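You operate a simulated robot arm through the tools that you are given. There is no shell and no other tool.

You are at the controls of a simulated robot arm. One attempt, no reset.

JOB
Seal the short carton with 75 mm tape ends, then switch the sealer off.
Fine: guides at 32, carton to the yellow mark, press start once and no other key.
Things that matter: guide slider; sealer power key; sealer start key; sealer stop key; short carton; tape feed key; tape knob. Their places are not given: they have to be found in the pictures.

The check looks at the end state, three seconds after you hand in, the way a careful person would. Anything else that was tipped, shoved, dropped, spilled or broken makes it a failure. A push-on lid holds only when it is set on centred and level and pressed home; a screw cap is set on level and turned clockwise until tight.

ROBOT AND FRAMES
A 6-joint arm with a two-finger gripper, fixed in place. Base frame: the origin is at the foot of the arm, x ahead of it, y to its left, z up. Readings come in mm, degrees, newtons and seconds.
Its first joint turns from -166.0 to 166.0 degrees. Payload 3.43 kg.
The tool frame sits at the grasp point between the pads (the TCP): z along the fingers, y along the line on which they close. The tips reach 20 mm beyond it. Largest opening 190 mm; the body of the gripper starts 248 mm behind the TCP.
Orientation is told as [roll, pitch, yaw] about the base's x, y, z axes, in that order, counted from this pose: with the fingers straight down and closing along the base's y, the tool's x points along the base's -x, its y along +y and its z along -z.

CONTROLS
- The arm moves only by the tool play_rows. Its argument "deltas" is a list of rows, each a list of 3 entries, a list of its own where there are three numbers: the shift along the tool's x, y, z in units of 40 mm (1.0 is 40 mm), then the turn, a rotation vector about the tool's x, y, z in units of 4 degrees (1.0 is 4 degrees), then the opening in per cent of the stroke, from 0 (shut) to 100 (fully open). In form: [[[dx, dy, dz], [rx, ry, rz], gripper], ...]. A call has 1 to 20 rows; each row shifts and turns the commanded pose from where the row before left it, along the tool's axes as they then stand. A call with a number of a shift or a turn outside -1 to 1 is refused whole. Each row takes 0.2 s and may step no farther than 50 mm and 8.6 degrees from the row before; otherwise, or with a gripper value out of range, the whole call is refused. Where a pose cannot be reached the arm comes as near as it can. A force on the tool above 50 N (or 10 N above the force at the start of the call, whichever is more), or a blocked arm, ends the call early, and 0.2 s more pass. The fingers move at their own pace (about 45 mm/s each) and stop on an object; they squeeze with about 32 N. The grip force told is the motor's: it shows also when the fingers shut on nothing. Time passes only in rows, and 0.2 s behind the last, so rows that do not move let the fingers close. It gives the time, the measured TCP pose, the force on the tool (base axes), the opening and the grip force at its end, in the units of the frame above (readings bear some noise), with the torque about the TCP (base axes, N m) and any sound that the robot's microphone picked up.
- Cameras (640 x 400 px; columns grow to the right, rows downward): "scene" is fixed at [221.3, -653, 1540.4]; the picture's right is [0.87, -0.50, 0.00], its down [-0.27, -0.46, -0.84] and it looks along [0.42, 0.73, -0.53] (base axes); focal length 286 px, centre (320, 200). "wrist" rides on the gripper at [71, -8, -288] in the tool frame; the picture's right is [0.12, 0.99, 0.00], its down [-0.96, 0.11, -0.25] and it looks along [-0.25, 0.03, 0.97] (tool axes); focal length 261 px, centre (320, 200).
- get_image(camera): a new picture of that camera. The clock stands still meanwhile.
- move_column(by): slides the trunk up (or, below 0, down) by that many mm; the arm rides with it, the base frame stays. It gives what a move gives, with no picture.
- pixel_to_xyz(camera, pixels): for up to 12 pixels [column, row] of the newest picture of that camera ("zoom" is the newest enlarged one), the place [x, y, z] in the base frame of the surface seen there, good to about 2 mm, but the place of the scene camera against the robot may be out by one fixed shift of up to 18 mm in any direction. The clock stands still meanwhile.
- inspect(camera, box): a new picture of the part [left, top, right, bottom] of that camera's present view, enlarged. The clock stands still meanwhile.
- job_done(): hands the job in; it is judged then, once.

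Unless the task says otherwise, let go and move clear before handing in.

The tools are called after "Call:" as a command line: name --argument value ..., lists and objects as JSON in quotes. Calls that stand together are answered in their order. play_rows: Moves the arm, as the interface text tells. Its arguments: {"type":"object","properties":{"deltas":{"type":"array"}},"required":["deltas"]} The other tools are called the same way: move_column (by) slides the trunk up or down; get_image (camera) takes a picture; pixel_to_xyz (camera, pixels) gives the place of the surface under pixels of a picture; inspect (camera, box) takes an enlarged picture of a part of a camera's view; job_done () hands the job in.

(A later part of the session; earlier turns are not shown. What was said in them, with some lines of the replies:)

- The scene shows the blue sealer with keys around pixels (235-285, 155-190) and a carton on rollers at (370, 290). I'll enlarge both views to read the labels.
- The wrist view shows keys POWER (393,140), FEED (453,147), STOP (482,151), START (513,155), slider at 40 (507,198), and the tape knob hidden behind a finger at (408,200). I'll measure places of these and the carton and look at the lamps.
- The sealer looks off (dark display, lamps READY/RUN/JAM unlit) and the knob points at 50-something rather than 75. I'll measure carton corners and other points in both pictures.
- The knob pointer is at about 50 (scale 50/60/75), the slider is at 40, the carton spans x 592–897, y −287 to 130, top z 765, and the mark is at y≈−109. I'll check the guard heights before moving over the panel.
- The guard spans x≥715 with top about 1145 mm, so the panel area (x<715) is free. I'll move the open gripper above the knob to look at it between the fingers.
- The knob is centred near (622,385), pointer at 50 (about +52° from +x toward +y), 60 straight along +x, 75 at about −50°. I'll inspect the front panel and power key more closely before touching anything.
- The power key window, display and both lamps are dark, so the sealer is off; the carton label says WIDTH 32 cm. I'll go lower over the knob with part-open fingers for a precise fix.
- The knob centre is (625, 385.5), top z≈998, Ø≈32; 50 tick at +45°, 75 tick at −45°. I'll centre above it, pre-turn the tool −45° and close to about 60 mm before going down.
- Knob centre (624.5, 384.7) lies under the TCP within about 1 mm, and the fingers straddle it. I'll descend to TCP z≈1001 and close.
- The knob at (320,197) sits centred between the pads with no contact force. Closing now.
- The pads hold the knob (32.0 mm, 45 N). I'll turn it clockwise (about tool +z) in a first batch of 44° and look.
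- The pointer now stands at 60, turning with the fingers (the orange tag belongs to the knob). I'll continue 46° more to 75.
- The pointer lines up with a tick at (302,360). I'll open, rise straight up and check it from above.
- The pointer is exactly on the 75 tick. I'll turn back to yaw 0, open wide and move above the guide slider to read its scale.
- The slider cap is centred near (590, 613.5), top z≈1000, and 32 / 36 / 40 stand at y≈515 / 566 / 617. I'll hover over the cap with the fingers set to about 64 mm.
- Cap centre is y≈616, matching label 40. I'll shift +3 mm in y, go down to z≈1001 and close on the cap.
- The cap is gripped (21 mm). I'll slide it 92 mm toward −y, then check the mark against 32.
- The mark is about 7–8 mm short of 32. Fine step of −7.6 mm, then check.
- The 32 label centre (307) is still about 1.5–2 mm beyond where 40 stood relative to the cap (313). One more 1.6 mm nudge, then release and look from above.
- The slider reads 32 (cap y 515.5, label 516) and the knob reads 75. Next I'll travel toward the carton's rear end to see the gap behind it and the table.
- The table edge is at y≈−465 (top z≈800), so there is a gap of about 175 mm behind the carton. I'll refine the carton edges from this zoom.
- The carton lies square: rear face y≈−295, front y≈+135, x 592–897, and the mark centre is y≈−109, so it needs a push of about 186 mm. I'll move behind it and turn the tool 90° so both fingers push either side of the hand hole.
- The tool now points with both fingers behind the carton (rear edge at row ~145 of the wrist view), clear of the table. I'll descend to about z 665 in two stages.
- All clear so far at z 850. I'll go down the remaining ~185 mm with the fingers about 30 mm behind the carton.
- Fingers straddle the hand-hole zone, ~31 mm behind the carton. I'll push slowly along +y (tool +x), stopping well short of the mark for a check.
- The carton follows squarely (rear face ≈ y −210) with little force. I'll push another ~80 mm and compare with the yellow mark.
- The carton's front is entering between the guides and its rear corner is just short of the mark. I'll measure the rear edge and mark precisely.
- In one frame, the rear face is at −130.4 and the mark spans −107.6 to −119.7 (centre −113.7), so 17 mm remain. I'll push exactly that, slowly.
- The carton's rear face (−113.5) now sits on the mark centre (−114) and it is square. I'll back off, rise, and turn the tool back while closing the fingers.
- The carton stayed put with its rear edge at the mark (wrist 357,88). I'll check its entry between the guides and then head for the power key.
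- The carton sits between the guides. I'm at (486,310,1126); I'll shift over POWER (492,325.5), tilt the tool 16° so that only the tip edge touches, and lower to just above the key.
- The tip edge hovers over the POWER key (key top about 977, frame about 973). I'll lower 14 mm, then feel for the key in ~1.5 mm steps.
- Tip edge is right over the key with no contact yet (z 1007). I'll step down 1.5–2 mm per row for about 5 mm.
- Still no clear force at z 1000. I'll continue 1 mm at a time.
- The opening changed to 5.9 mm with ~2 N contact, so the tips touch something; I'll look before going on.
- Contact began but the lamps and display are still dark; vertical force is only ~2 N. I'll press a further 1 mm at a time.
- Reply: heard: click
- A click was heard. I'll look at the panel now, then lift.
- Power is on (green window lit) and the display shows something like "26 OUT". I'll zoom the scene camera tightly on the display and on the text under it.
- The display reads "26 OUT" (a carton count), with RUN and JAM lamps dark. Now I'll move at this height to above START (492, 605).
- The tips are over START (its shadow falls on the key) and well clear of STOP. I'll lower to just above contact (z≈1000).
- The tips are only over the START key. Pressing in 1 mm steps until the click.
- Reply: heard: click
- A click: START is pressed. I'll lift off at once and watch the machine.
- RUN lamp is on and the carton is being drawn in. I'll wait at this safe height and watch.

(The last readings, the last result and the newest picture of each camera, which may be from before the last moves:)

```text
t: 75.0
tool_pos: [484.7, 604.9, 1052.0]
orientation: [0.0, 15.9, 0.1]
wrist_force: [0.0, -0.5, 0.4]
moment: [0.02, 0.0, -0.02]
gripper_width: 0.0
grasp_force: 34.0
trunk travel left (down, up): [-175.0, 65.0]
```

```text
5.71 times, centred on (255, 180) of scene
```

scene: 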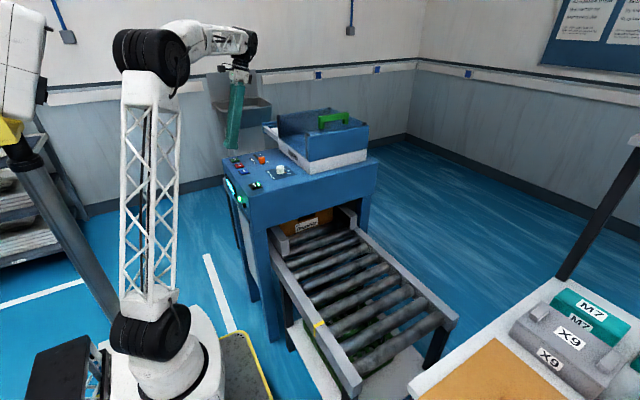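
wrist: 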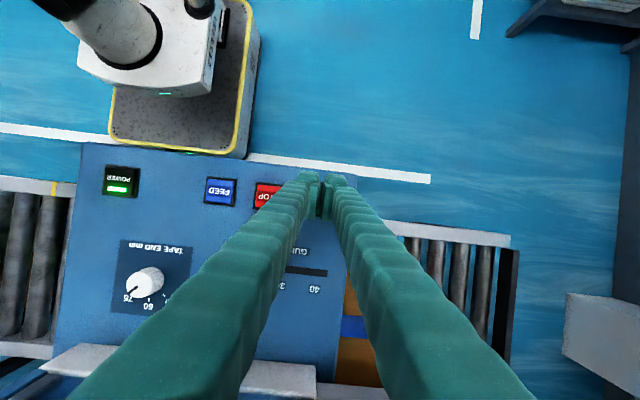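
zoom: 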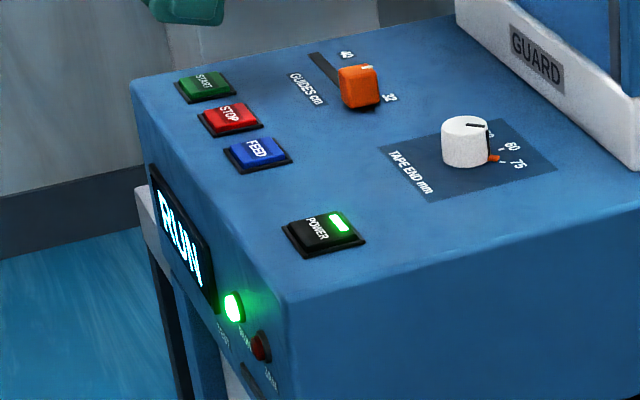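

The carton is emerging at the outfeed with blue tape (wrist 360,330), still RUN. I'll wait more.

Call:
play_rows --deltas '[[[0, 0, 0], [0, 0, 0], 0], [[0, 0, 0], [0, 0, 0], 0], [[0, 0, 0], [0, 0, 0], 0], [[0, 0, 0], [0, 0, 0], 0], [[0, 0, 0], [0, 0, 0], 0], [[0, 0, 0], [0, 0, 0], 0], [[0, 0, 0], [0, 0, 0], 0], [[0, 0, 0], [0, 0, 0], 0], [[0, 0, 0], [0, 0, 0], 0], [[0, 0, 0], [0, 0, 0], 0], [[0, 0, 0], [0, 0, 0], 0], [[0, 0, 0], [0, 0, 0], 0], [[0, 0, 0], [0, 0, 0], 0], [[0, 0, 0], [0, 0, 0], 0], [[0, 0, 0], [0, 0, 0], 0]]'

Call:
get_image --camera "wrist"

Call:
inspect --camera "scene" --box '[215, 145, 295, 215]'

```text
t: 78.2
tool_pos: [485.2, 605.2, 1052.3]
orientation: [0.1, 15.9, 0.1]
wrist_force: [0.5, 0.2, -0.5]
moment: [-0.01, -0.01, 0.0]
gripper_width: 0.0
grasp_force: 33.9
trunk travel left (down, up): [-175.0, 65.0]
```

```text
taken
```

wrist: 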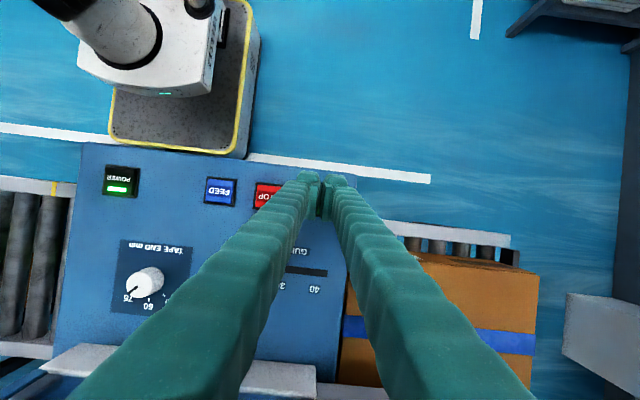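

```text
5.71 times, centred on (255, 180) of scene
```

zoom: 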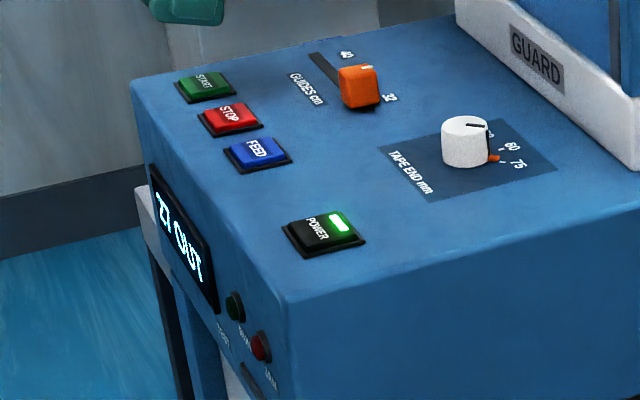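

The display now shows "27 OUT", RUN is off and the taped carton stands on the outfeed. I'll return above POWER at this height.

Call:
play_rows --deltas '[[[0, -0.6, 0], [0, 0, 0], 0], [[0, -0.9, 0], [0, 0, 0], 0], [[0, -0.9, 0], [0, 0, 0], 0], [[0, -0.9, 0], [0, 0, 0], 0], [[0, -0.9, 0], [0, 0, 0], 0], [[0, -0.9, 0], [0, 0, 0], 0], [[0, -0.9, 0], [0, 0, 0], 0], [[0, -0.6, 0], [0, 0, 0], 0], [[0, -0.4, 0], [0, 0, 0], 0], [[0, 0, 0], [0, 0, 0], 0]]'

Call:
get_image --camera "wrist"

Call:
inspect --camera "scene" --box '[215, 145, 295, 215]'

```text
t: 80.4
tool_pos: [485.2, 325.5, 1053.9]
orientation: [0.0, 16.0, 0.0]
wrist_force: [-0.4, 0.4, -0.6]
moment: [0.03, 0.01, 0.0]
gripper_width: 0.0
grasp_force: 34.3
trunk travel left (down, up): [-175.0, 65.0]
```

```text
taken
```

wrist: 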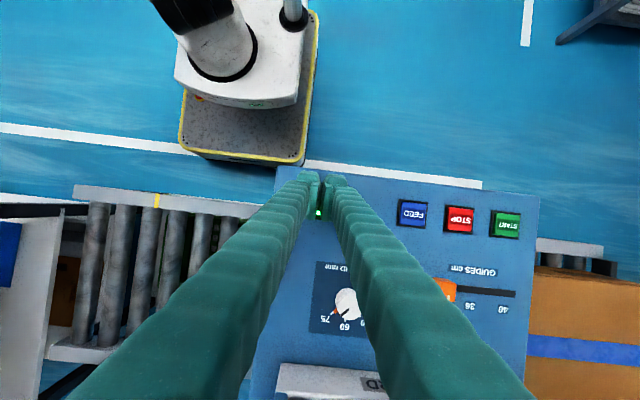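

```text
5.71 times, centred on (255, 180) of scene
```

zoom: 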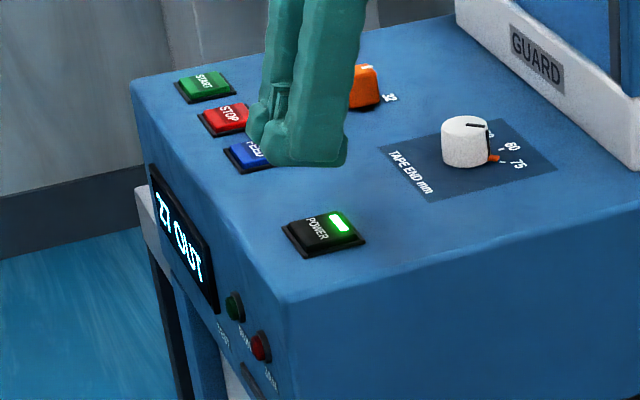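

I'm above POWER again at z 1054. Lowering to z≈1000.

Call:
play_rows --deltas '[[[-0.1, 0, 0.35], [0, 0, 0], 0], [[-0.1, 0, 0.35], [0, 0, 0], 0], [[-0.09, 0, 0.33], [0, 0, 0], 0], [[-0.075, 0, 0.25], [0, 0, 0], 0], [[0, 0, 0], [0, 0, 0], 0]]'

```text
t: 81.6
tool_pos: [484.9, 325.7, 999.9]
orientation: [0.0, 15.9, 0.1]
wrist_force: [0.0, 0.2, 1.0]
moment: [0.01, 0.01, 0.02]
gripper_width: 0.0
grasp_force: 34.4
trunk travel left (down, up): [-175.0, 65.0]
```

Just above contact at z 1000. Pressing in 1 mm steps until the click.

Call:
play_rows --deltas '[[[-0.007, 0, 0.024], [0, 0, 0], 0], [[-0.007, 0, 0.024], [0, 0, 0], 0]]'

```text
t: 82.2
tool_pos: [485.4, 325.4, 998.1]
orientation: [0.0, 16.0, 0.1]
wrist_force: [-0.4, 0.5, 1.4]
moment: [-0.03, -0.01, 0.02]
gripper_width: 6.1
grasp_force: 34.5
trunk travel left (down, up): [-175.0, 65.0]
```

Call:
play_rows --deltas '[[[-0.007, 0, 0.024], [0, 0, 0], 0]]'

```text
t: 82.6
tool_pos: [486.0, 325.4, 996.1]
orientation: [0.0, 16.0, 0.0]
wrist_force: [-0.3, 0.7, 2.9]
moment: [0.01, -0.06, -0.02]
gripper_width: 6.0
grasp_force: 34.0
trunk travel left (down, up): [-175.0, 65.0]
heard: click
```

A click was heard on POWER. I'll lift clear and check that the display and lamps are out.

Call:
play_rows --deltas '[[[0.028, 0, -0.1], [0, 0, 0], 0], [[0.07, 0, -0.25], [0, 0, 0], 0], [[0.14, 0, -0.5], [0, 0, 0], 0], [[0.25, 0, -0.9], [0, 0, 0], 0], [[0.25, 0, -0.9], [0, 0, 0], 0], [[0.25, 0, -0.9], [0, 0, 0], 0], [[0, 0, 0], [0, 0, 0], 0]]'

Call:
inspect --camera "scene" --box '[215, 145, 295, 215]'

Call:
get_image --camera "wrist"

Call:
get_image --camera "scene"

```text
t: 84.2
tool_pos: [487.3, 325.0, 1145.1]
orientation: [0.0, 15.9, 0.2]
wrist_force: [-0.3, 0.2, -0.3]
moment: [-0.02, -0.01, 0.03]
gripper_width: 0.2
grasp_force: 34.0
trunk travel left (down, up): [-175.0, 65.0]
```

```text
5.71 times, centred on (255, 180) of scene
```

zoom: 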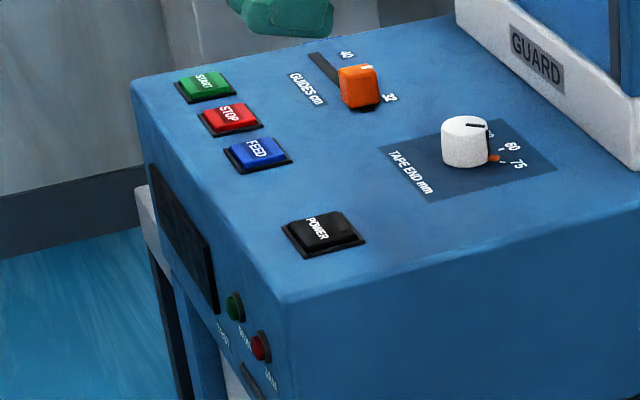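

```text
taken
```

wrist: 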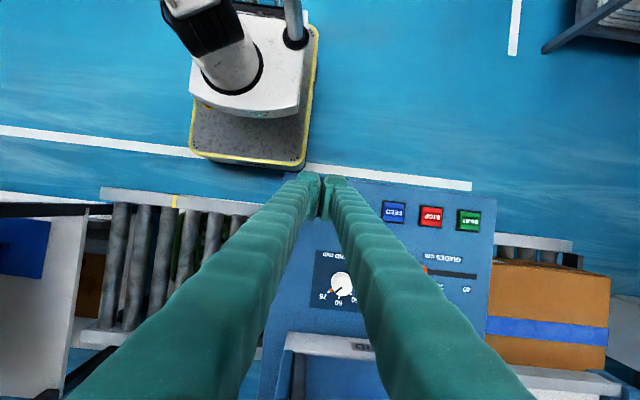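

```text
taken
```

scene: 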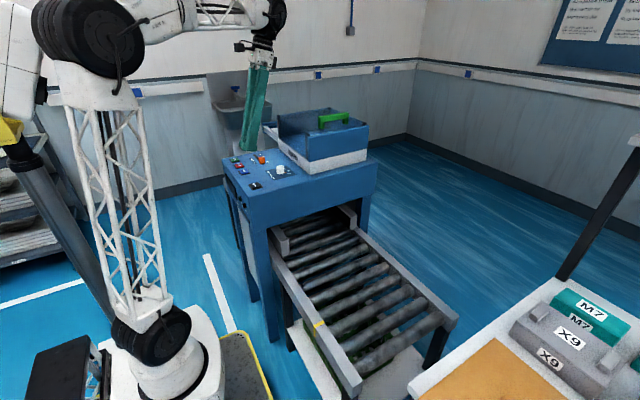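

The display, window and lamps are all dark, and the taped carton rests on the outfeed (wrist 550,325). One last close look at the seal before handing in.

Call:
inspect --camera "wrist" --box '[480, 230, 640, 390]'

Call:
inspect --camera "wrist" --box '[300, 170, 500, 320]'

```text
2.50 times, centred on (560, 310) of wrist
```

zoom: 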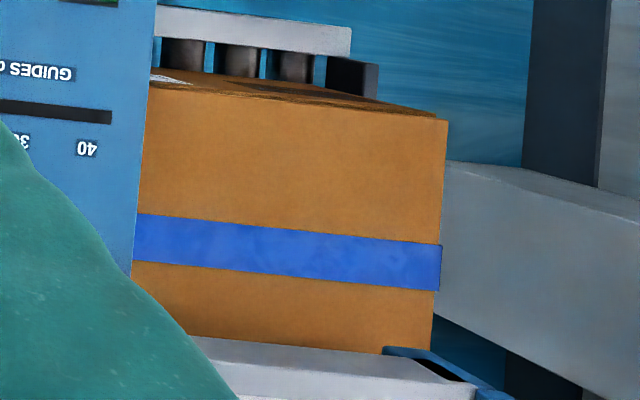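

```text
2.67 times, centred on (400, 245) of wrist
```

zoom: 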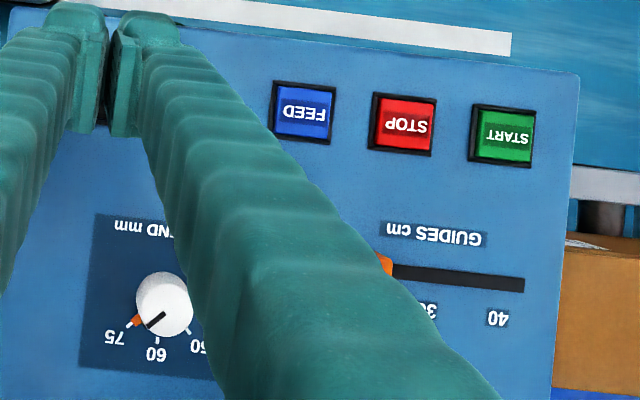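

The seal is straight along the seam. The knob reads 75 and the slider was left at 32. The count went up to 27, and the sealer is now off with the arm clear, so I'm handing in.

Call:
job_done

```text
The job is handed in.
```

The short carton is sealed and the sealer is switched off; the job is handed in, and I haven't seen the check's verdict.

- **Settings:** I turned the tape knob from 50 to 75 and slid the guides from 40 to 32, which matches the "WIDTH 32 cm" label on the carton. I read the 75 mm off the knob and did not measure the tape ends themselves.
- **Carton:** I took "to the yellow mark" to mean the carton's rear edge, and pushed it in until that edge sat on the middle of the mark.
- **Keys:** The sealer was off when I began, so I pressed power once to turn it on, start once, and power once more to turn it off. Stop and feed were not touched.
- **Result:** The sealer's count went from 26 to 27, and the carton came out taped straight along the seam. The display and lamps are dark, and the arm is clear of the machine.
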